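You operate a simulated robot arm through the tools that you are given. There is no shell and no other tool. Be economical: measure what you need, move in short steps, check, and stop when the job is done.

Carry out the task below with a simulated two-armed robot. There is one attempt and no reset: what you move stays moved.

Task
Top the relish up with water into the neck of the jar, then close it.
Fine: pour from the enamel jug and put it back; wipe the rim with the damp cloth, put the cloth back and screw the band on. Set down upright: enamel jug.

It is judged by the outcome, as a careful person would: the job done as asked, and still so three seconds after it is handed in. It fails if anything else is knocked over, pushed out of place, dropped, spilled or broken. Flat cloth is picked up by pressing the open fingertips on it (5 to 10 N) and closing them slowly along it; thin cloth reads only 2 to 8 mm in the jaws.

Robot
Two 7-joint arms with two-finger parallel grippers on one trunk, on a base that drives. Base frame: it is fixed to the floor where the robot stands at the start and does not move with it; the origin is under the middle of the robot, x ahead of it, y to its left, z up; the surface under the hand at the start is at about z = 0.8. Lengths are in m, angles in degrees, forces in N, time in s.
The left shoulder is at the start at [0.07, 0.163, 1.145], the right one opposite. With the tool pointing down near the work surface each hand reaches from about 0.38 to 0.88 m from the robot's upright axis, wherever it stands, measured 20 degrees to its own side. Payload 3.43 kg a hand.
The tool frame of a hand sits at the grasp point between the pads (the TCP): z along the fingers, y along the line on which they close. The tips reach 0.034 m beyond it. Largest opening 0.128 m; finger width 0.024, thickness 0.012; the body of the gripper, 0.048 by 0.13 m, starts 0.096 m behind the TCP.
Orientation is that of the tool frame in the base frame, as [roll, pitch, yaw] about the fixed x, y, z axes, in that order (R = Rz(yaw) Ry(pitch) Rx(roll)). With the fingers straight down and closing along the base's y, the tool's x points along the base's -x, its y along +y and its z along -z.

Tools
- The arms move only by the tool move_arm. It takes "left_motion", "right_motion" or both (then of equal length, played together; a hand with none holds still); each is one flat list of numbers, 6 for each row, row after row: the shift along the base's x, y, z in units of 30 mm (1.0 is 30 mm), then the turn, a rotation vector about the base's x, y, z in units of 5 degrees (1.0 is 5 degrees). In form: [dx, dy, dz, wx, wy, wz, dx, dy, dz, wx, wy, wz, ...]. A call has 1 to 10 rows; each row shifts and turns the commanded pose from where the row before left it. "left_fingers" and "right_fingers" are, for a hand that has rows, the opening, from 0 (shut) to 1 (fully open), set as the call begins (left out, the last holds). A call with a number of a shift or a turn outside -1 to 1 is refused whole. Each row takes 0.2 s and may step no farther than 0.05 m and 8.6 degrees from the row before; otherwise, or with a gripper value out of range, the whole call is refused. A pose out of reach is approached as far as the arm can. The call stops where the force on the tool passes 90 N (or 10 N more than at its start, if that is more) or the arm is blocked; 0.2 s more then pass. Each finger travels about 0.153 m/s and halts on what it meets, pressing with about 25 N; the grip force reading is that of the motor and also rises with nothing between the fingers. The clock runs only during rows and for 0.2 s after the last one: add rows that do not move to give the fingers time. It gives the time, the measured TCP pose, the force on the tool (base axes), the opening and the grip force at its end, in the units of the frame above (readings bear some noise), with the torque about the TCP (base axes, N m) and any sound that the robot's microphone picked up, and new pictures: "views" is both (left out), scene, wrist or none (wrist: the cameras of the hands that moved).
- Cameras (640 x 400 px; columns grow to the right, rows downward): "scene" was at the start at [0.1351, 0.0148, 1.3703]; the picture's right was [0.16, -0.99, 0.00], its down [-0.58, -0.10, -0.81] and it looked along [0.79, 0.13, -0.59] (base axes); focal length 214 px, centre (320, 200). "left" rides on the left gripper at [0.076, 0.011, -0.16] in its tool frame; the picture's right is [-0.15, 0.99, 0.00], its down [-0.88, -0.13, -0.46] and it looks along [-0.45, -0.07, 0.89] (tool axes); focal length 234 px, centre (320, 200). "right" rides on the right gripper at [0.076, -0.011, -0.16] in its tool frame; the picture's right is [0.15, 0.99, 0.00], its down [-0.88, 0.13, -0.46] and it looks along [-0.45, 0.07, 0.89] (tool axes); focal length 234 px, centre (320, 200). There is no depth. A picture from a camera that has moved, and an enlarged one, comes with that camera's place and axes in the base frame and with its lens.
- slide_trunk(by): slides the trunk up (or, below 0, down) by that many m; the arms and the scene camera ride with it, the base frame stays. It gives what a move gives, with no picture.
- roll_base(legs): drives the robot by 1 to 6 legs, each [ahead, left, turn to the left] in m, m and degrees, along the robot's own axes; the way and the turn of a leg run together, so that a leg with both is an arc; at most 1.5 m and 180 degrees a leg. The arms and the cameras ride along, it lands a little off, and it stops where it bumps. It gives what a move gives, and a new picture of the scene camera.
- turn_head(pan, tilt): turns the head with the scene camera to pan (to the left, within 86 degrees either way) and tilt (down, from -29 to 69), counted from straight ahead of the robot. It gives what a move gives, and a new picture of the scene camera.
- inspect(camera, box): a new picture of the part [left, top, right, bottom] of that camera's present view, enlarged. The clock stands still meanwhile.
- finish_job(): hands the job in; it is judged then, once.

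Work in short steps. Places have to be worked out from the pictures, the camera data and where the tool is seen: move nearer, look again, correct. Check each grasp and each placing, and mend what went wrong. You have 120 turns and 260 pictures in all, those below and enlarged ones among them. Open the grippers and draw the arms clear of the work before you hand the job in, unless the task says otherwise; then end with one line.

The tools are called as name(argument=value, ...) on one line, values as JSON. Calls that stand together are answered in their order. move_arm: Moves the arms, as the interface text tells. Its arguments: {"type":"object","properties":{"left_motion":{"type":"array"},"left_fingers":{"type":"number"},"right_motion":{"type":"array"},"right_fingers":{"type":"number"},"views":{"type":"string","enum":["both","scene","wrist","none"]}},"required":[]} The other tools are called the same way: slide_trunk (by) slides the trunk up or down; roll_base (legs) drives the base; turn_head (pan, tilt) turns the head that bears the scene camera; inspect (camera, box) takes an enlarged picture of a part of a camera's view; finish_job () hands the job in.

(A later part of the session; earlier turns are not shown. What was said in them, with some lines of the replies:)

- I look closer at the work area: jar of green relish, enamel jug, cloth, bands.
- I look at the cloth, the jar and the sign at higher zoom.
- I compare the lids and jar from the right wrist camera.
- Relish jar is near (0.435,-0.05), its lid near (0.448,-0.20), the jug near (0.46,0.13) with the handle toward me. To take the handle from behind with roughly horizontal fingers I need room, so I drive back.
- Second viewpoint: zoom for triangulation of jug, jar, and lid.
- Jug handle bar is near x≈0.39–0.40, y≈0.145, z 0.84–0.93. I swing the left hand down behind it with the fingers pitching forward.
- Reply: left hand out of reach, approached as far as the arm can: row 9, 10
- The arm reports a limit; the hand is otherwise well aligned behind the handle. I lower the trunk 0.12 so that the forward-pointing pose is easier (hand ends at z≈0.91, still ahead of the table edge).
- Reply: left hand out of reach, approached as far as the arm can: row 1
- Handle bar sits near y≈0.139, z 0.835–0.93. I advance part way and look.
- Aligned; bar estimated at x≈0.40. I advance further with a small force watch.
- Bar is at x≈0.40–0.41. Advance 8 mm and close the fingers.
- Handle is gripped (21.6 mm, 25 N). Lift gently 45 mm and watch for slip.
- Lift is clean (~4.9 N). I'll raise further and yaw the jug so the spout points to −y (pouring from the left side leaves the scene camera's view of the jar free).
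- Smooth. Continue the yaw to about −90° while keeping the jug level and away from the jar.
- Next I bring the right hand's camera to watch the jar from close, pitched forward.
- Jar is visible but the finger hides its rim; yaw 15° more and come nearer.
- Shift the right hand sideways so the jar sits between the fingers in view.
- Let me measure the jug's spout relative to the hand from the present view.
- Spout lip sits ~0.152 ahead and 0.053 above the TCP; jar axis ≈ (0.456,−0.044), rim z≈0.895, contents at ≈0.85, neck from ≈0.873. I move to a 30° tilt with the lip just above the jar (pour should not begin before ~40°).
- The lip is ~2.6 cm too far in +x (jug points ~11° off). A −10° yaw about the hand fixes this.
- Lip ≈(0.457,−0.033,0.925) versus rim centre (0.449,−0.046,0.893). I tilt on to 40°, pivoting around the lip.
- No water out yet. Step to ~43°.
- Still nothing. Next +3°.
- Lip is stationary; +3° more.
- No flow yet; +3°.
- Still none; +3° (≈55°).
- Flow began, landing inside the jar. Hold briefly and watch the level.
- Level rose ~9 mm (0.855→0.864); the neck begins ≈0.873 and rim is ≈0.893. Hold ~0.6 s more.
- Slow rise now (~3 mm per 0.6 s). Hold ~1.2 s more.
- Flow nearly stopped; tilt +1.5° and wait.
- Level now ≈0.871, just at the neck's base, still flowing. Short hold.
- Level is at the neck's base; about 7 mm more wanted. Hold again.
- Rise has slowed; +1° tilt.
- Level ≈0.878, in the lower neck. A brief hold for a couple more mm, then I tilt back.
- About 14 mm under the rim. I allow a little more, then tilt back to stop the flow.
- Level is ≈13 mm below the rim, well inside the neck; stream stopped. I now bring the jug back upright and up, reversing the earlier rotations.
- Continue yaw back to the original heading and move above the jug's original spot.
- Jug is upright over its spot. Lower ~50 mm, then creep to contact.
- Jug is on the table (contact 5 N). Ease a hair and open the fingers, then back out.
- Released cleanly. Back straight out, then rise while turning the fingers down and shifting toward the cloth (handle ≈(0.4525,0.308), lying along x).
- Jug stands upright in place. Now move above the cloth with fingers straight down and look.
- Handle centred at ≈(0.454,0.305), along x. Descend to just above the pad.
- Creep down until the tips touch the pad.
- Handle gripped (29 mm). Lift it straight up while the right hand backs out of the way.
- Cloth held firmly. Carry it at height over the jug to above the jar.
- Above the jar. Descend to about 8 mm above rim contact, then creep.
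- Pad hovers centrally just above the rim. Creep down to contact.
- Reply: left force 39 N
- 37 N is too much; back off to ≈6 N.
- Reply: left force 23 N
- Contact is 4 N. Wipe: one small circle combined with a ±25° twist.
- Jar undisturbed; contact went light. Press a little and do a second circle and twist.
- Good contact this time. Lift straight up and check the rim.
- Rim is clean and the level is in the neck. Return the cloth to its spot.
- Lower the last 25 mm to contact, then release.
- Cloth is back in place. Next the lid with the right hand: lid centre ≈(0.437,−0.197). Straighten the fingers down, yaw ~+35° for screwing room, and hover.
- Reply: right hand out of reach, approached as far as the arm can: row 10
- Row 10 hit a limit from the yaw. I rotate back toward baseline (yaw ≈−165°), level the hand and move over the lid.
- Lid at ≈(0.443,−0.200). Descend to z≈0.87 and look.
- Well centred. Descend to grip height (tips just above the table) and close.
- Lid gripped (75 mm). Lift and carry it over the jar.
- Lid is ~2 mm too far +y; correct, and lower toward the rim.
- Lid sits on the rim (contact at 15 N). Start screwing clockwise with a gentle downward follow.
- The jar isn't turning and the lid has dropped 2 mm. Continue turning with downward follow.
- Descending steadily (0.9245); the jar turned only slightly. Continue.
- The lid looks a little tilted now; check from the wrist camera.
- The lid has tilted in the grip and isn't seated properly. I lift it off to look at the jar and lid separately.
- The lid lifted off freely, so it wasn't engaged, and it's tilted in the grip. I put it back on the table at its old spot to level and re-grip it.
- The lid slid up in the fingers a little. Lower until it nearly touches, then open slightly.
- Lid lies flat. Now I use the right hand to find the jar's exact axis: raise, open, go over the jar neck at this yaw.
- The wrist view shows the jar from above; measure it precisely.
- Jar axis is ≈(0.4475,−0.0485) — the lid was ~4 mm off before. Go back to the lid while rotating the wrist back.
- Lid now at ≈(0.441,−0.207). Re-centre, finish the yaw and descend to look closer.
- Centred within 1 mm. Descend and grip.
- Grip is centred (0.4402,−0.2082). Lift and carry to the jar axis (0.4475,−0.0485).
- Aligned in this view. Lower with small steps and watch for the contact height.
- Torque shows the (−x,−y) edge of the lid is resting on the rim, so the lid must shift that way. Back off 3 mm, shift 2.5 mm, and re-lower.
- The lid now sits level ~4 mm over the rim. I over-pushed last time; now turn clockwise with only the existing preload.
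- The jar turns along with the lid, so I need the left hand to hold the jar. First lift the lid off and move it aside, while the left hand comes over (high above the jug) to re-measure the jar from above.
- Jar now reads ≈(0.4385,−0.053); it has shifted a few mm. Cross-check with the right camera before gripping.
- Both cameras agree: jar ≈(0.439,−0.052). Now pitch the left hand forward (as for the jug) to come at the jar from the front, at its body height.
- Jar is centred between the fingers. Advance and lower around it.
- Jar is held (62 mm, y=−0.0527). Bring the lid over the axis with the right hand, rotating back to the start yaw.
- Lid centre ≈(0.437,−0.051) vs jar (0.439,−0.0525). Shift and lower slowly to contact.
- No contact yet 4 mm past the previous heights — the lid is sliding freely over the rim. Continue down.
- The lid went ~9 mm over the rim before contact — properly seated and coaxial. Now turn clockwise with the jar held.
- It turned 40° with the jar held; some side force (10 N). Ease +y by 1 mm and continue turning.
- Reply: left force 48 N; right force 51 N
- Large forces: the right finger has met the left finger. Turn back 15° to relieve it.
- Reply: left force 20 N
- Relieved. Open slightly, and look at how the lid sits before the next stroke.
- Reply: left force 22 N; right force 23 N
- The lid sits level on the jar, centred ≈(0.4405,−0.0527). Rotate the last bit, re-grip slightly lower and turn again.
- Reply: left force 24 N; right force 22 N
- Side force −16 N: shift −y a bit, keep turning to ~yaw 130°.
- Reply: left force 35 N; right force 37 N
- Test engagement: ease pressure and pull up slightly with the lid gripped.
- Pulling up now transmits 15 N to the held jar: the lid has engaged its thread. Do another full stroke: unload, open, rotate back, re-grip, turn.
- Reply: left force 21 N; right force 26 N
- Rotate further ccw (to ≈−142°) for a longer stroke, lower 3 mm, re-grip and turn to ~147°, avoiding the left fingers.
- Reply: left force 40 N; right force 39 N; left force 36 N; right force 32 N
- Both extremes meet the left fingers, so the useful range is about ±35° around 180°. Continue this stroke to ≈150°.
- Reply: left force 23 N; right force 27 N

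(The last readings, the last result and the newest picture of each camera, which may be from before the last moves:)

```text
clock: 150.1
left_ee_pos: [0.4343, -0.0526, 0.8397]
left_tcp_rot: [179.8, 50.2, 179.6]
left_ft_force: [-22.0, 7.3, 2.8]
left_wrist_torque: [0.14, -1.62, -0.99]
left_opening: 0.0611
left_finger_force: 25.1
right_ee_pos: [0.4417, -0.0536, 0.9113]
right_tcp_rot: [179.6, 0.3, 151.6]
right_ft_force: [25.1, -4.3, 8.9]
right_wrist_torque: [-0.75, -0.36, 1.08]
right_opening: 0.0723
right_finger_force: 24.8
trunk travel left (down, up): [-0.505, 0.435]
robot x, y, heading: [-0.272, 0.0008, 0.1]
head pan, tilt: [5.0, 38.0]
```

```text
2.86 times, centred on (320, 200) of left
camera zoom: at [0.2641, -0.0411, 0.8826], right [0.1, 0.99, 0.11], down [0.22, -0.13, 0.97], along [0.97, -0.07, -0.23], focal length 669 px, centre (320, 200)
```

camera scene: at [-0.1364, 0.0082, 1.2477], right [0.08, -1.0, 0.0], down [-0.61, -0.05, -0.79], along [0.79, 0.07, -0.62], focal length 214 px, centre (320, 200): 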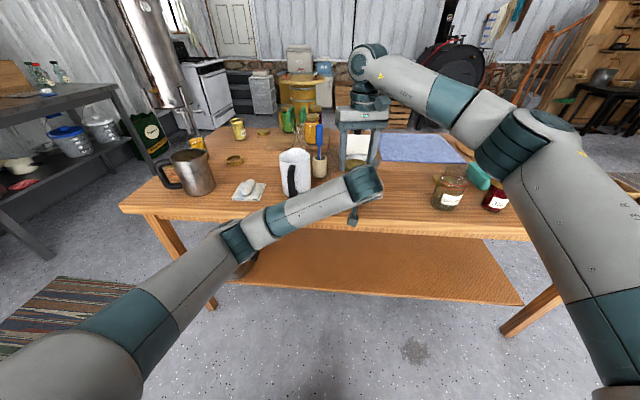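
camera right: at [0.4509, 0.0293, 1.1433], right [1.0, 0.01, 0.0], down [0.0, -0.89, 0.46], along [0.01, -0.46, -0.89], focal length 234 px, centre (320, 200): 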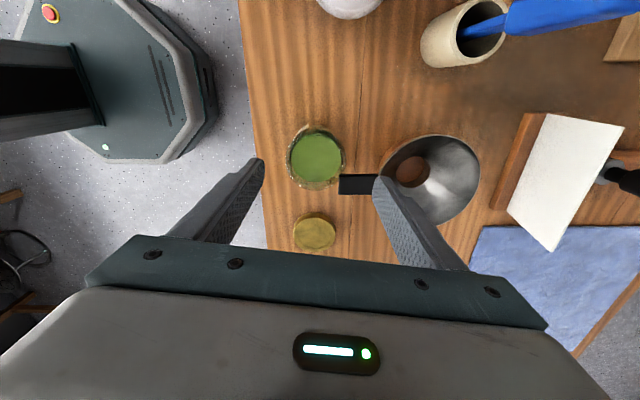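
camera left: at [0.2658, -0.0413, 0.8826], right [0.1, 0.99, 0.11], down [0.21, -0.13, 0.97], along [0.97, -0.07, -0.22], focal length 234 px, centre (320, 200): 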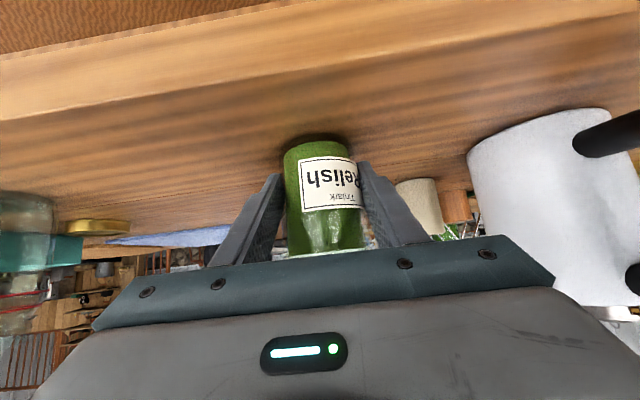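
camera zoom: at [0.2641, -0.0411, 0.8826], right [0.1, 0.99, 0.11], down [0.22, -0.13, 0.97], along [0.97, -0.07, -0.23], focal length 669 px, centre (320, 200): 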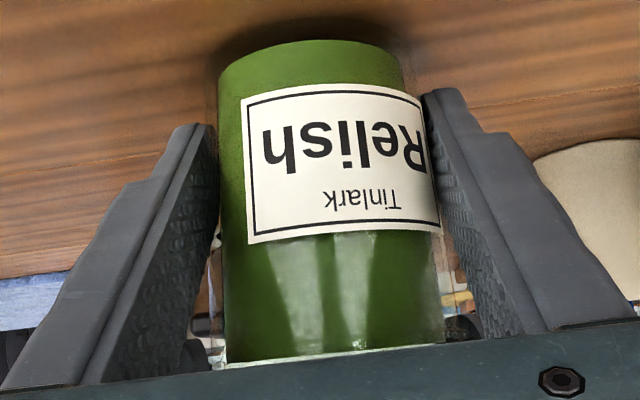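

The left fingers block the stroke. I'll re-grip the jar lower and with the left fingertips only: first release the lid and swing the right hand to neutral, then re-seat the left hand.

move_arm(right_motion=[0, 0, 0, 0, 0, 0.5, 0, 0, 0.1, 0, 0, 1, 0, 0, 0.1, 0, 0, 1, 0, 0, 0, 0, 0, 1, 0, 0, 0, 0, 0, 1, 0, 0, 0, 0, 0, 1], right_fingers=0.68, views="none")

move_arm(left_motion=[0, 0, 0, 0, 0, 0, 0, 0, 0, 0, 0, 0, -0.4, 0, -0.1, 0, 0, 0, -0.4, 0, -0.1, 0, 0, 0, 0, 0, 0, 0, 0, 0], left_fingers=0.62, views="none")

move_arm(left_motion=[0, 0, 0, 0, 0, 0, 0, 0, 0, 0, 0, 0, 0, 0, 0, 0, 0, 0], left_fingers=0.2, views="wrist")

inspect(camera="right", box=[230, 90, 410, 230])

```text
clock: 151.5
left_ee_pos: [0.4379, -0.0525, 0.8383]
left_tcp_rot: [179.8, 50.1, 179.8]
left_ft_force: [-0.5, -0.6, -4.4]
left_wrist_torque: [-0.04, 0.05, -0.01]
left_opening: 0.0611
left_finger_force: 24.9
right_ee_pos: [0.44, -0.0524, 0.9135]
right_tcp_rot: [179.7, -0.1, 179.4]
right_ft_force: [0.8, -0.3, 0.3]
right_wrist_torque: [0.01, -0.02, 0.0]
right_opening: 0.0875
right_finger_force: 0.0
trunk travel left (down, up): [-0.505, 0.435]
robot x, y, heading: [-0.2711, -0.0034, -0.3]
head pan, tilt: [5.0, 38.0]
```

```text
clock: 152.7
left_ee_pos: [0.4117, -0.0516, 0.8337]
left_tcp_rot: [179.8, 50.1, 179.7]
left_ft_force: [0.2, -0.3, 0.6]
left_wrist_torque: [-0.03, 0.01, -0.01]
left_opening: 0.0794
left_finger_force: 0.0
right_ee_pos: [0.4398, -0.0534, 0.9148]
right_tcp_rot: [179.7, -0.1, 179.4]
right_ft_force: [0.1, -0.2, 0.2]
right_wrist_torque: [-0.01, 0.0, 0.03]
right_opening: 0.0871
right_finger_force: 0.1
trunk travel left (down, up): [-0.505, 0.435]
robot x, y, heading: [-0.2717, 0.0013, -0.1]
head pan, tilt: [5.0, 38.0]
```

```text
clock: 153.5
left_ee_pos: [0.4126, -0.051, 0.8322]
left_tcp_rot: [179.8, 50.0, 179.8]
left_ft_force: [-0.4, 0.0, -0.2]
left_wrist_torque: [0.03, -0.01, 0.03]
left_opening: 0.0592
left_finger_force: 24.2
right_ee_pos: [0.4399, -0.0527, 0.9148]
right_tcp_rot: [179.8, -0.2, 179.3]
right_ft_force: [0.2, 0.0, 0.0]
right_wrist_torque: [-0.05, -0.02, -0.05]
right_opening: 0.0869
right_finger_force: 0.1
trunk travel left (down, up): [-0.505, 0.435]
robot x, y, heading: [-0.2694, -0.0001, -0.2]
head pan, tilt: [5.0, 38.0]
camera left: at [0.2414, -0.0409, 0.8767], right [0.1, 0.99, 0.11], down [0.21, -0.13, 0.97], along [0.97, -0.07, -0.23], focal length 234 px, centre (320, 200)
```

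left: 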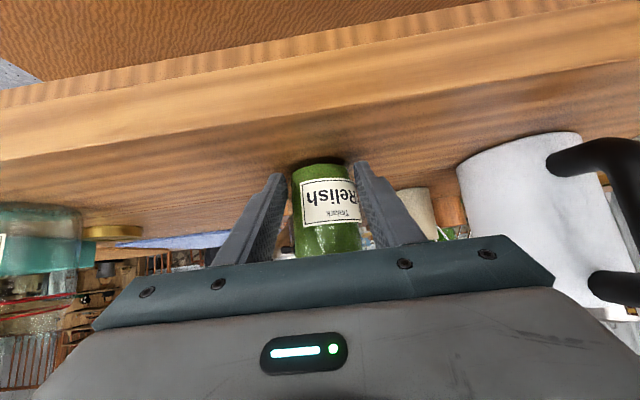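

```text
2.86 times, centred on (320, 160) of right
camera zoom: at [0.365, -0.0634, 1.0745], right [-0.13, 0.99, 0.0], down [0.88, 0.12, 0.46], along [0.45, 0.06, -0.89], focal length 669 px, centre (320, 314)
```

zoom: 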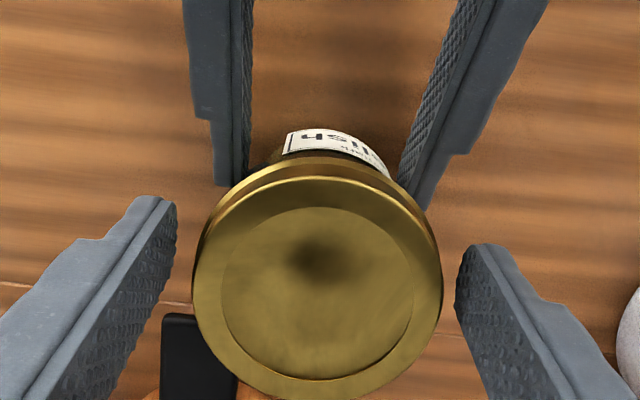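

The tips closed just short of the jar's diameter and nudged it forward. Open, advance 9 mm, close again.

move_arm(left_motion=[0, 0, 0, 0, 0, 0, 0.32, -0.04, 0, 0, 0, 0, 0, 0, 0, 0, 0, 0], left_fingers=0.62, views="none")

move_arm(left_motion=[0, 0, 0, 0, 0, 0, 0, 0, 0, 0, 0, 0, 0, 0, 0, 0, 0, 0], left_fingers=0.2, views="none")

inspect(camera="right", box=[230, 90, 410, 230])

```text
clock: 154.3
left_ee_pos: [0.4227, -0.0532, 0.8341]
left_tcp_rot: [179.9, 50.1, 179.8]
left_ft_force: [0.0, -0.1, 0.2]
left_wrist_torque: [0.01, -0.01, -0.01]
left_opening: 0.0795
left_finger_force: 0.1
right_ee_pos: [0.4403, -0.0529, 0.9135]
right_tcp_rot: [179.8, 0.0, 179.3]
right_ft_force: [0.3, 0.2, -0.1]
right_wrist_torque: [-0.01, -0.03, -0.01]
right_opening: 0.0869
right_finger_force: 0.1
trunk travel left (down, up): [-0.505, 0.435]
robot x, y, heading: [-0.2717, -0.0002, -0.1]
head pan, tilt: [5.0, 38.0]
```

```text
clock: 155.1
left_ee_pos: [0.4229, -0.0524, 0.8334]
left_tcp_rot: [179.9, 50.2, 179.8]
left_ft_force: [2.3, -0.8, 6.1]
left_wrist_torque: [-0.29, -0.12, -0.02]
left_opening: 0.0613
left_finger_force: 25.2
right_ee_pos: [0.4402, -0.053, 0.9145]
right_tcp_rot: [179.8, -0.1, 179.3]
right_ft_force: [-0.1, -0.2, 0.1]
right_wrist_torque: [-0.02, 0.0, 0.03]
right_opening: 0.0872
right_finger_force: 0.1
trunk travel left (down, up): [-0.505, 0.435]
robot x, y, heading: [-0.2721, 0.001, -0.4]
head pan, tilt: [5.0, 38.0]
```

```text
2.86 times, centred on (320, 160) of right
camera zoom: at [0.3647, -0.0634, 1.0748], right [-0.13, 0.99, 0.0], down [0.88, 0.12, 0.46], along [0.45, 0.06, -0.89], focal length 669 px, centre (320, 314)
```

zoom: 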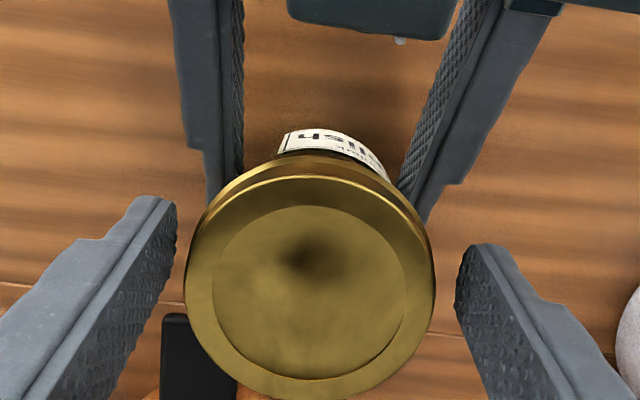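

Solid grip now (61 mm). Lid centre ≈(0.4445,−0.0545): centre the right hand on it, swing ccw to −140°, re-grip and turn 50°.

move_arm(right_motion=[0.08, -0.03, 0, 0, 0, 1, 0.07, -0.02, 0, 0, 0, 1, 0, 0, 0, 0, 0, 1, 0, 0, 0, 0, 0, 1, 0, 0, 0, 0, 0, 1, 0, 0, 0, 0, 0, 1, 0, 0, -0.05, 0, 0, 1, 0, 0, -0.05, 0, 0, 1, 0, 0, 0, 0, 0, 0], views="none")

move_arm(right_motion=[0, 0, 0, 0, 0, 0, 0, 0, 0, 0, 0, 0, 0, 0, 0, 0, 0, 0], right_fingers=0, views="none")

move_arm(right_motion=[0, 0, -0.04, 0, 0, -1, 0, 0, -0.04, 0, 0, -1, 0, 0, -0.01, 0, 0, -1, 0, 0, -0.01, 0, 0, -1, 0, 0, -0.01, 0, 0, -1, 0, 0, -0.01, 0, 0, -1, 0, 0, -0.01, 0, 0, -1, 0, 0, -0.01, 0, 0, -1, 0, 0, -0.01, 0, 0, -1, 0, 0, -0.01, 0, 0, -1], views="none")

```text
clock: 157.1
left_ee_pos: [0.4214, -0.0533, 0.8347]
left_tcp_rot: [179.9, 50.1, 179.9]
left_ft_force: [4.6, -1.3, 9.1]
left_wrist_torque: [-0.47, -0.3, 0.06]
left_opening: 0.061
left_finger_force: 25.4
right_ee_pos: [0.4445, -0.0546, 0.9118]
right_tcp_rot: [179.7, 0.0, -140.6]
right_ft_force: [-0.3, 0.4, 1.1]
right_wrist_torque: [-0.02, 0.0, 0.0]
right_opening: 0.0869
right_finger_force: 0.1
trunk travel left (down, up): [-0.505, 0.435]
robot x, y, heading: [-0.2694, -0.0015, -0.1]
head pan, tilt: [5.0, 38.0]
```

```text
clock: 157.9
left_ee_pos: [0.4223, -0.0527, 0.8337]
left_tcp_rot: [179.8, 50.2, 179.8]
left_ft_force: [-5.2, 6.1, 8.7]
left_wrist_torque: [-0.89, -0.43, 0.15]
left_opening: 0.0609
left_finger_force: 25.4
right_ee_pos: [0.4449, -0.0553, 0.9124]
right_tcp_rot: [179.9, 0.0, -140.9]
right_ft_force: [4.7, -8.1, -1.8]
right_wrist_torque: [-0.17, -0.05, 0.0]
right_opening: 0.073
right_finger_force: 24.6
trunk travel left (down, up): [-0.505, 0.435]
robot x, y, heading: [-0.2736, -0.0011, -0.2]
head pan, tilt: [5.0, 38.0]
```

```text
clock: 160.1
left_ee_pos: [0.421, -0.0526, 0.8342]
left_tcp_rot: [179.9, 50.2, 179.8]
left_ft_force: [2.3, 2.6, -0.4]
left_wrist_torque: [-0.53, 0.15, 0.01]
left_opening: 0.0608
left_finger_force: 24.7
right_ee_pos: [0.4438, -0.0537, 0.9076]
right_tcp_rot: [179.8, 0.0, 169.4]
right_ft_force: [-2.8, -0.9, 16.4]
right_wrist_torque: [0.08, 0.2, 0.02]
right_opening: 0.0721
right_finger_force: 24.8
trunk travel left (down, up): [-0.505, 0.435]
robot x, y, heading: [-0.2705, 0.0003, 0.1]
head pan, tilt: [5.0, 38.0]
```

No collision now. Continue the same stroke another 50°.

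move_arm(right_motion=[0, 0, 0, 0, 0, -1, 0, 0, 0, 0, 0, -1, 0, 0, -0.01, 0, 0, -1, 0, 0, 0, 0, 0, -1, 0, 0, -0.01, 0, 0, -1, 0, 0, 0, 0, 0, -1, 0, 0, -0.01, 0, 0, -1, 0, 0, 0, 0, 0, -1, 0, 0, 0, 0, 0, -1, 0, 0, 0, 0, 0, -1], views="none")

inspect(camera="right", box=[230, 90, 410, 230])

inspect(camera="left", box=[220, 130, 420, 270])

```text
clock: 162.3
left_ee_pos: [0.4203, -0.0551, 0.8334]
left_tcp_rot: [179.9, 50.3, 179.6]
left_ft_force: [-18.2, -26.3, -2.6]
left_wrist_torque: [0.04, -0.19, -1.61]
left_opening: 0.0617
left_finger_force: 24.8
right_ee_pos: [0.4435, -0.0543, 0.9064]
right_tcp_rot: [179.3, 0.0, 119.3]
right_ft_force: [14.4, 21.6, 14.4]
right_wrist_torque: [0.87, -0.63, 0.9]
right_opening: 0.0751
right_finger_force: 25.2
trunk travel left (down, up): [-0.505, 0.435]
robot x, y, heading: [-0.2731, 0.0037, -0.3]
head pan, tilt: [5.0, 38.0]
```

```text
2.86 times, centred on (320, 160) of right
camera zoom: at [0.3966, 0.0061, 1.0681], right [0.79, 0.61, 0.01], down [0.54, -0.71, 0.45], along [0.29, -0.35, -0.89], focal length 669 px, centre (320, 314)
```

zoom: 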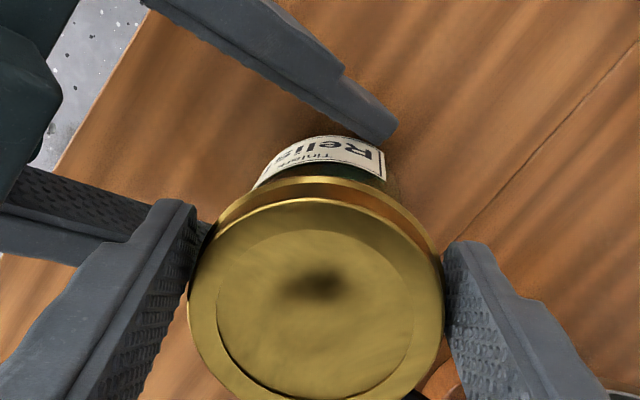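

```text
2.86 times, centred on (320, 200) of left
camera zoom: at [0.2492, -0.0435, 0.8777], right [0.1, 0.99, 0.11], down [0.21, -0.13, 0.97], along [0.97, -0.07, -0.22], focal length 669 px, centre (320, 200)
```

zoom: 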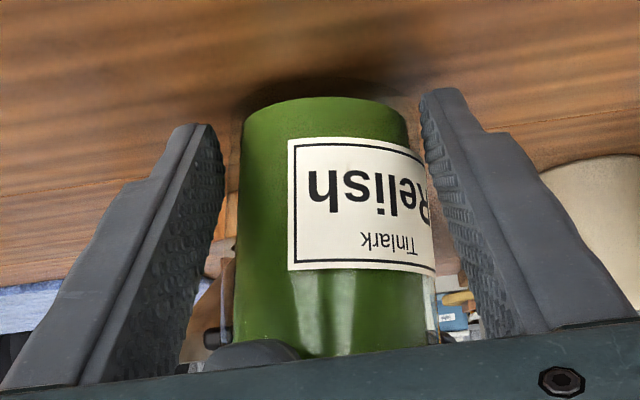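

The jar itself began to slip round in the left grip (torque ≈0.9 N m), a sign that the lid is tight. Release the lid, raise the right hand, and look.

move_arm(right_motion=[0, 0, 0, 0, 0, 0.3, 0, 0, 0, 0, 0, 1, 0, 0, 0, 0, 0, 1, 0, 0, 0, 0, 0, 1, 0, 0, 0.5, 0, 0, 1, 0, 0, 1, 0, 0, 0, 0, -0.3, 1, 0, 0, 0, 0, -0.6, 1, 0, 0, 0, 0, -1, 0.5, 0, 0, 0, 0, -1, 0, 0, 0, 0], right_fingers=0.68, views="none")

move_arm(left_motion=[0, 0, 0, 0, 0, 0, 0, 0, 0, 0, 0, 0], left_fingers=0.7, views="none")

move_arm(left_motion=[-0.6, 0, 0.1, 0, 0, 0, -0.8, 0, 0.4, 0, 0, 0, -0.8, 0, 0.6, 0, 0, 0, -0.6, 0.3, 1, 0, 0.5, 0, 0, 0.8, 1, 0, 1, 0, 0, 1, 1, 0, 1, 0, 0, 1, 1, 0, 1, 0, 0, 1, 0.8, 0, 1, 0, 0, 1, 0.5, 0, 1, 0], views="scene")

inspect(camera="scene", box=[330, 155, 376, 210])

```text
clock: 164.5
left_ee_pos: [0.4226, -0.0532, 0.8341]
left_tcp_rot: [179.8, 50.1, 179.7]
left_ft_force: [-1.1, -1.0, -3.4]
left_wrist_torque: [-0.01, 0.15, 0.03]
left_opening: 0.0581
left_finger_force: 25.1
right_ee_pos: [0.4457, -0.1435, 1.0242]
right_tcp_rot: [179.8, -0.2, 140.7]
right_ft_force: [0.5, -0.6, 0.8]
right_wrist_torque: [-0.01, -0.01, -0.02]
right_opening: 0.0869
right_finger_force: 0.1
trunk travel left (down, up): [-0.505, 0.435]
robot x, y, heading: [-0.2711, 0.003, -0.3]
head pan, tilt: [5.0, 38.0]
```

```text
clock: 165.1
left_ee_pos: [0.4224, -0.0529, 0.8332]
left_tcp_rot: [179.9, 50.1, 179.8]
left_ft_force: [-0.6, -1.0, 0.0]
left_wrist_torque: [-0.02, 0.02, 0.02]
left_opening: 0.0898
left_finger_force: 0.0
right_ee_pos: [0.4454, -0.1419, 1.0251]
right_tcp_rot: [179.7, -0.1, 140.7]
right_ft_force: [-0.4, 0.3, 0.2]
right_wrist_torque: [-0.02, 0.01, 0.02]
right_opening: 0.0871
right_finger_force: 0.0
trunk travel left (down, up): [-0.505, 0.435]
robot x, y, heading: [-0.2722, -0.0025, -0.3]
head pan, tilt: [5.0, 38.0]
```

```text
clock: 167.1
left_ee_pos: [0.3397, 0.1002, 1.0257]
left_tcp_rot: [-179.9, 22.6, 179.9]
left_ft_force: [0.8, 0.2, 0.5]
left_wrist_torque: [0.01, 0.02, 0.0]
left_opening: 0.0895
left_finger_force: 0.0
right_ee_pos: [0.4449, -0.1403, 1.0254]
right_tcp_rot: [179.8, 0.0, 140.8]
right_ft_force: [0.5, -0.2, -0.6]
right_wrist_torque: [-0.01, 0.02, 0.02]
right_opening: 0.0871
right_finger_force: 0.1
trunk travel left (down, up): [-0.505, 0.435]
robot x, y, heading: [-0.2687, 0.0007, -0.3]
head pan, tilt: [5.0, 38.0]
camera scene: at [-0.1367, 0.0092, 1.2477], right [0.08, -1.0, 0.0], down [-0.61, -0.05, -0.79], along [0.79, 0.07, -0.62], focal length 214 px, centre (320, 200)
```

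scene: 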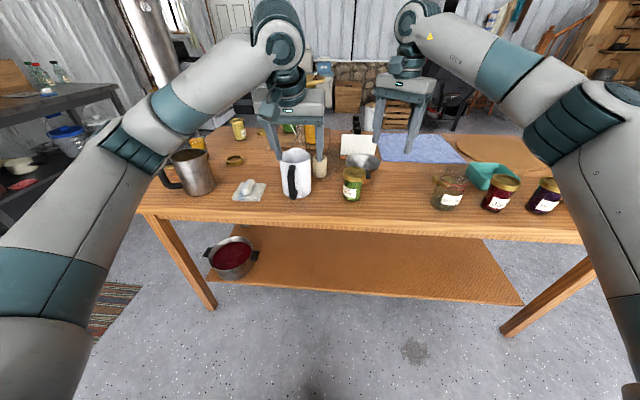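

```text
7.27 times, centred on (353, 182) of scene
camera zoom: at [-0.1367, 0.0092, 1.2477], right [0.08, -1.0, 0.0], down [-0.61, -0.05, -0.79], along [0.79, 0.07, -0.62], focal length 1560 px, centre (80, 327)
```

zoom: 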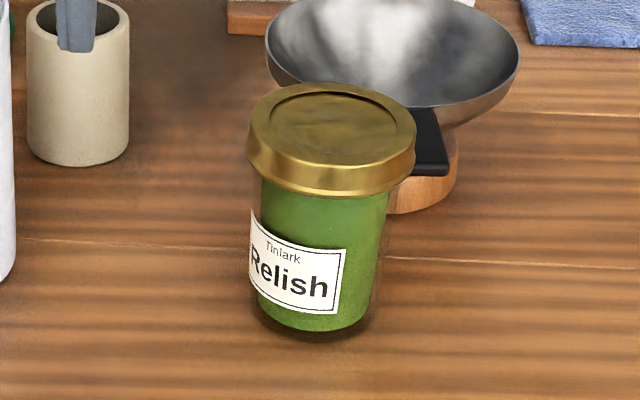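

The lid now sits low and level over the neck. I'll do one check twist with the right hand to confirm tightness; first locate the lid.

move_arm(right_motion=[0, 0.9, -0.4, 0, 0, 1, 0, 1, -0.4, 0, 0, 1, 0, 1, -0.4, 0, 0, 1, 0, 0, -0.4, 0, 0, 1, 0, 0, 0, 0, 0, 1, 0, 0, 0, 0, 0, 1, 0, 0, 0, 0, 0, 1, 0, 0, 0, 0, 0, 1, 0, 0, 0, 0, 0, 0], views="none")

inspect(camera="right", box=[230, 90, 410, 230])

```text
clock: 169.1
left_ee_pos: [0.3393, 0.1, 1.0256]
left_tcp_rot: [-180.0, 22.6, 179.8]
left_ft_force: [0.4, 0.6, 0.4]
left_wrist_torque: [-0.03, 0.01, 0.0]
left_opening: 0.0895
left_finger_force: 0.0
right_ee_pos: [0.4451, -0.0551, 0.9779]
right_tcp_rot: [179.8, -0.1, -179.0]
right_ft_force: [0.0, 0.0, -0.4]
right_wrist_torque: [0.0, -0.01, 0.0]
right_opening: 0.087
right_finger_force: 0.1
trunk travel left (down, up): [-0.505, 0.435]
robot x, y, heading: [-0.2712, -0.0008, -0.2]
head pan, tilt: [5.0, 38.0]
```

```text
2.86 times, centred on (320, 160) of right
camera zoom: at [0.3702, -0.0671, 1.1377], right [-0.16, 0.99, 0.0], down [0.88, 0.14, 0.46], along [0.45, 0.08, -0.89], focal length 669 px, centre (320, 314)
```

zoom: 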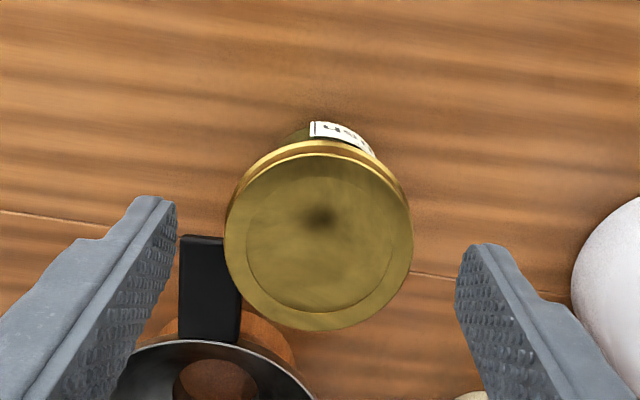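

Lid top is ≈0.9006 with the rim at 0.8975: fully seated. One confirming twist: grip the lid and turn 25°; if tight the jar should turn with it.

move_arm(right_motion=[0.24, 0.04, -0.6, 0, 0, 0, 0.24, 0.04, -0.6, 0, 0, 0, 0, 0, -0.6, 0, 0, 0, 0, 0, -0.35, 0, 0, 0, 0, 0, 0, 0, 0, 0], views="none")

move_arm(right_motion=[0, 0, 0, 0, 0, 0, 0, 0, 0, 0, 0, 0, 0, 0, 0, 0, 0, 0], right_fingers=0, views="none")

move_arm(right_motion=[0, 0, -0.03, 0, 0, -0.8, 0, 0, 0, 0, 0, -0.8, 0, 0, 0, 0, 0, -0.8, 0, 0, 0, 0, 0, -0.8, 0, 0, 0, 0, 0, -0.8, 0, 0, 0, 0, 0, -0.8], views="none")

inspect(camera="scene", box=[330, 155, 376, 210])

```text
clock: 170.3
left_ee_pos: [0.3399, 0.0994, 1.0259]
left_tcp_rot: [-180.0, 22.7, 179.8]
left_ft_force: [-0.5, -0.2, -0.1]
left_wrist_torque: [0.0, 0.01, 0.01]
left_opening: 0.0894
left_finger_force: 0.1
right_ee_pos: [0.4588, -0.0515, 0.9141]
right_tcp_rot: [179.8, -0.1, -179.2]
right_ft_force: [-0.4, 0.1, 0.1]
right_wrist_torque: [0.04, -0.01, -0.02]
right_opening: 0.0867
right_finger_force: 0.0
trunk travel left (down, up): [-0.505, 0.435]
robot x, y, heading: [-0.2696, 0.003, -0.1]
head pan, tilt: [5.0, 38.0]
```

```text
clock: 171.1
left_ee_pos: [0.3397, 0.1001, 1.0251]
left_tcp_rot: [180.0, 22.6, 179.7]
left_ft_force: [0.2, 0.0, 0.6]
left_wrist_torque: [-0.01, 0.03, 0.0]
left_opening: 0.0897
left_finger_force: 0.1
right_ee_pos: [0.4601, -0.0528, 0.9127]
right_tcp_rot: [179.8, -0.2, -179.2]
right_ft_force: [-0.2, 1.4, -1.0]
right_wrist_torque: [0.01, 0.01, 0.03]
right_opening: 0.0743
right_finger_force: 25.0
trunk travel left (down, up): [-0.505, 0.435]
robot x, y, heading: [-0.2684, 0.0016, -0.1]
head pan, tilt: [5.0, 38.0]
```

```text
clock: 172.5
left_ee_pos: [0.3396, 0.0998, 1.0263]
left_tcp_rot: [-179.9, 22.7, 179.8]
left_ft_force: [-0.1, -0.3, 0.2]
left_wrist_torque: [0.03, 0.0, 0.0]
left_opening: 0.0896
left_finger_force: 0.0
right_ee_pos: [0.4586, -0.0524, 0.9123]
right_tcp_rot: [179.7, 0.0, 156.8]
right_ft_force: [0.1, -0.6, 5.9]
right_wrist_torque: [-0.09, 0.06, 0.12]
right_opening: 0.074
right_finger_force: 24.4
trunk travel left (down, up): [-0.505, 0.435]
robot x, y, heading: [-0.2732, -0.0011, 0.0]
head pan, tilt: [5.0, 38.0]
```

```text
7.27 times, centred on (353, 182) of scene
camera zoom: at [-0.1371, 0.0083, 1.2478], right [0.08, -1.0, 0.0], down [-0.61, -0.05, -0.79], along [0.79, 0.07, -0.62], focal length 1560 px, centre (80, 327)
```

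zoom: 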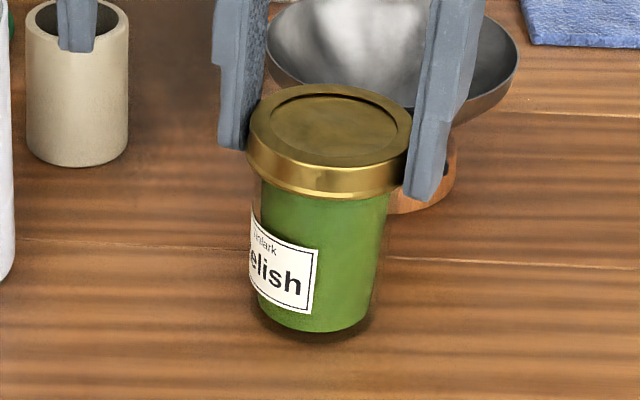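

The jar turned together with the lid, so it's tight. Quick lift test of 4 mm, then set down.

move_arm(right_motion=[0, 0, 0.12, 0, 0, 0, 0, 0, 0.08, 0, 0, 0, 0, 0, 0, 0, 0, 0], views="none")

inspect(camera="scene", box=[330, 155, 376, 210])

```text
clock: 173.3
left_ee_pos: [0.3404, 0.1, 1.0245]
left_tcp_rot: [-180.0, 22.7, 179.8]
left_ft_force: [0.2, 0.0, 0.4]
left_wrist_torque: [0.03, 0.02, 0.02]
left_opening: 0.0895
left_finger_force: 0.0
right_ee_pos: [0.4587, -0.0513, 0.917]
right_tcp_rot: [179.8, -0.1, 156.8]
right_ft_force: [0.5, 0.3, -3.7]
right_wrist_torque: [0.01, 0.0, -0.02]
right_opening: 0.0738
right_finger_force: 25.0
trunk travel left (down, up): [-0.505, 0.435]
robot x, y, heading: [-0.2693, 0.0025, -0.3]
head pan, tilt: [5.0, 38.0]
```

```text
7.27 times, centred on (353, 182) of scene
camera zoom: at [-0.1357, 0.0083, 1.2476], right [0.08, -1.0, 0.0], down [-0.61, -0.05, -0.79], along [0.78, 0.07, -0.62], focal length 1560 px, centre (80, 327)
```

zoom: 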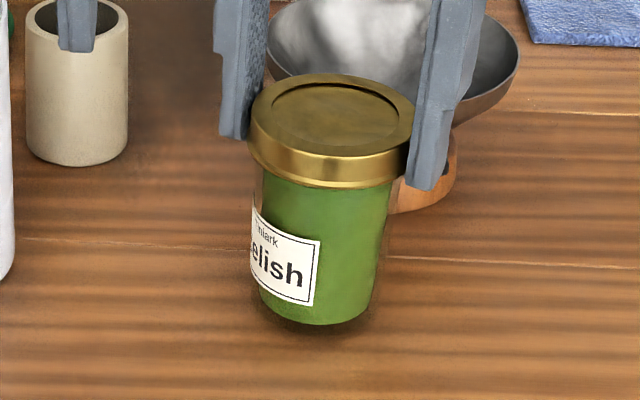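

The jar lifts with the lid (3.7 N) — closed firmly. While raised I turn the label back to the front and return the jar to its original spot, then set down.

move_arm(right_motion=[-0.05, 0.04, 0, 0, 0, 1, -0.05, 0.04, 0, 0, 0, 1, -0.05, 0.04, 0, 0, 0, 1, -0.05, 0.03, 0, 0, 0, 1, -0.05, 0.03, 0, 0, 0, 1, 0, 0, 0, 0, 0, 1, 0, 0, 0, 0, 0, 1, 0, 0, 0, 0, 0, 1, 0, 0, 0, 0, 0, 1, 0, 0, 0, 0, 0, 0], views="none")

move_arm(right_motion=[0, 0, -0.1, 0, 0, 0, 0, 0, -0.08, 0, 0, 0, 0, 0, -0.03, 0, 0, 0, 0, 0, 0, 0, 0, 0], views="none")

inspect(camera="scene", box=[330, 155, 376, 210])

```text
clock: 175.5
left_ee_pos: [0.3395, 0.1, 1.0244]
left_tcp_rot: [-179.8, 22.5, 179.8]
left_ft_force: [-0.4, -0.3, 0.0]
left_wrist_torque: [0.01, 0.04, 0.02]
left_opening: 0.0894
left_finger_force: 0.1
right_ee_pos: [0.4517, -0.0468, 0.9168]
right_tcp_rot: [179.8, -0.1, -158.1]
right_ft_force: [-0.5, 0.1, -3.3]
right_wrist_torque: [-0.02, 0.01, 0.01]
right_opening: 0.074
right_finger_force: 25.3
trunk travel left (down, up): [-0.505, 0.435]
robot x, y, heading: [-0.2711, -0.0013, -0.2]
head pan, tilt: [5.0, 38.0]
```

```text
clock: 176.5
left_ee_pos: [0.3397, 0.0993, 1.026]
left_tcp_rot: [-179.9, 22.6, 179.9]
left_ft_force: [0.7, -0.2, -0.4]
left_wrist_torque: [0.0, 0.01, -0.01]
left_opening: 0.0898
left_finger_force: 0.1
right_ee_pos: [0.4518, -0.0463, 0.9126]
right_tcp_rot: [179.8, 0.1, -158.2]
right_ft_force: [4.2, -0.7, 9.1]
right_wrist_torque: [-0.04, -0.21, 0.05]
right_opening: 0.074
right_finger_force: 24.9
trunk travel left (down, up): [-0.505, 0.435]
robot x, y, heading: [-0.2737, 0.001, -0.3]
head pan, tilt: [5.0, 38.0]
```

```text
7.27 times, centred on (353, 182) of scene
camera zoom: at [-0.1367, 0.0084, 1.2479], right [0.08, -1.0, 0.0], down [-0.61, -0.05, -0.79], along [0.79, 0.07, -0.62], focal length 1560 px, centre (80, 327)
```

zoom: 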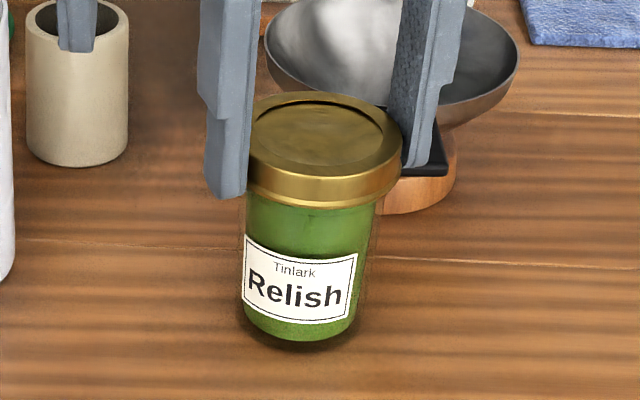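

Set down with the label to the front. Release, raise the right hand and draw both arms back clear.

move_arm(right_motion=[0, 0, 0.03, 0, 0, 0, 0, 0, 0, 0, 0, 0], right_fingers=0.72, views="none")

move_arm(right_motion=[0, 0, 0.5, 0, 0, 0, 0, 0, 1, 0, 0, 0, 0, 0, 1, 0, 0, 0, 0, 0, 1, 0, 0, 0, 0, 0, 1, 0, 0, 0, 0, -0.5, 1, 0, 0, 0, -0.8, -1, 0.5, 0, 0, 0, -1, -1, 0, 0, 0, 0, -1, -1, 0, 0, 0, 0, -1, -1, 0, 0, 0, 0], left_motion=[0, 0, 1, 0, 0, 0, 0, 0, 1, 0, 0, 0, -0.5, 0.3, 1, 0, 0, 0, -0.5, 0.5, 0.5, 0, 0, 0, -0.5, 0.5, 0.3, 0, 0, 0, -0.5, 0.5, 0, 0, 0, 0, -0.5, 0.5, 0, 0, 0, 0, -0.5, 0.5, 0, 0, 0, 0, 0, 0.5, 0, 0, 0, 0, 0, 0, 0, 0, 0, 0], views="scene")

inspect(camera="scene", box=[220, 120, 420, 220])

```text
clock: 177.1
left_ee_pos: [0.3397, 0.1003, 1.0258]
left_tcp_rot: [-180.0, 22.6, 179.8]
left_ft_force: [-0.2, 0.3, -0.2]
left_wrist_torque: [0.02, -0.04, -0.02]
left_opening: 0.0894
left_finger_force: 0.1
right_ee_pos: [0.4509, -0.046, 0.9117]
right_tcp_rot: [179.9, -0.1, -158.2]
right_ft_force: [0.8, 0.7, 0.2]
right_wrist_torque: [-0.01, 0.01, 0.02]
right_opening: 0.0923
right_finger_force: 0.0
trunk travel left (down, up): [-0.505, 0.435]
robot x, y, heading: [-0.2689, 0.0017, -0.3]
head pan, tilt: [5.0, 38.0]
```

```text
clock: 179.3
left_ee_pos: [0.2479, 0.1971, 1.1395]
left_tcp_rot: [179.8, 22.7, 179.8]
left_ft_force: [-0.5, -0.2, 0.4]
left_wrist_torque: [0.03, -0.02, 0.03]
left_opening: 0.0894
left_finger_force: 0.0
right_ee_pos: [0.3369, -0.1845, 1.0924]
right_tcp_rot: [179.7, -0.1, -158.2]
right_ft_force: [0.6, -0.5, -0.3]
right_wrist_torque: [0.03, 0.01, 0.01]
right_opening: 0.092
right_finger_force: 0.0
trunk travel left (down, up): [-0.505, 0.435]
robot x, y, heading: [-0.2688, 0.0016, -0.3]
head pan, tilt: [5.0, 38.0]
camera scene: at [-0.1375, 0.0061, 1.2479], right [0.08, -1.0, 0.0], down [-0.61, -0.05, -0.79], along [0.79, 0.07, -0.61], focal length 214 px, centre (320, 200)
```

scene: 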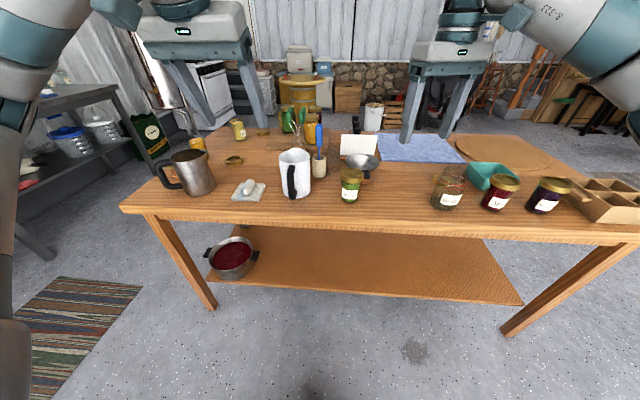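

```text
3.20 times, centred on (320, 170) of scene
camera zoom: at [-0.1375, 0.0061, 1.2479], right [0.08, -1.0, 0.0], down [-0.61, -0.05, -0.79], along [0.79, 0.07, -0.61], focal length 686 px, centre (320, 296)
```

zoom: 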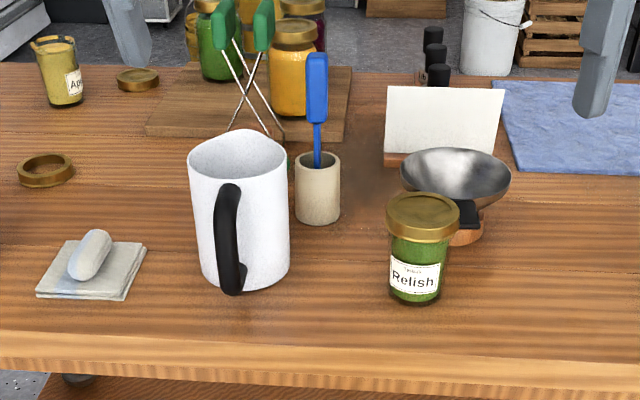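

Everything is in place: the jar is closed, the jug is upright at its spot, the cloth is back, the table is dry and both arms are clear. Handing in.

finish_job()

```text
The job is handed in.
```

The relish is topped up with water into the neck, its rim is wiped, and the lid is screwed on tight; the jug is upright in its place and the cloth is back where it lay.
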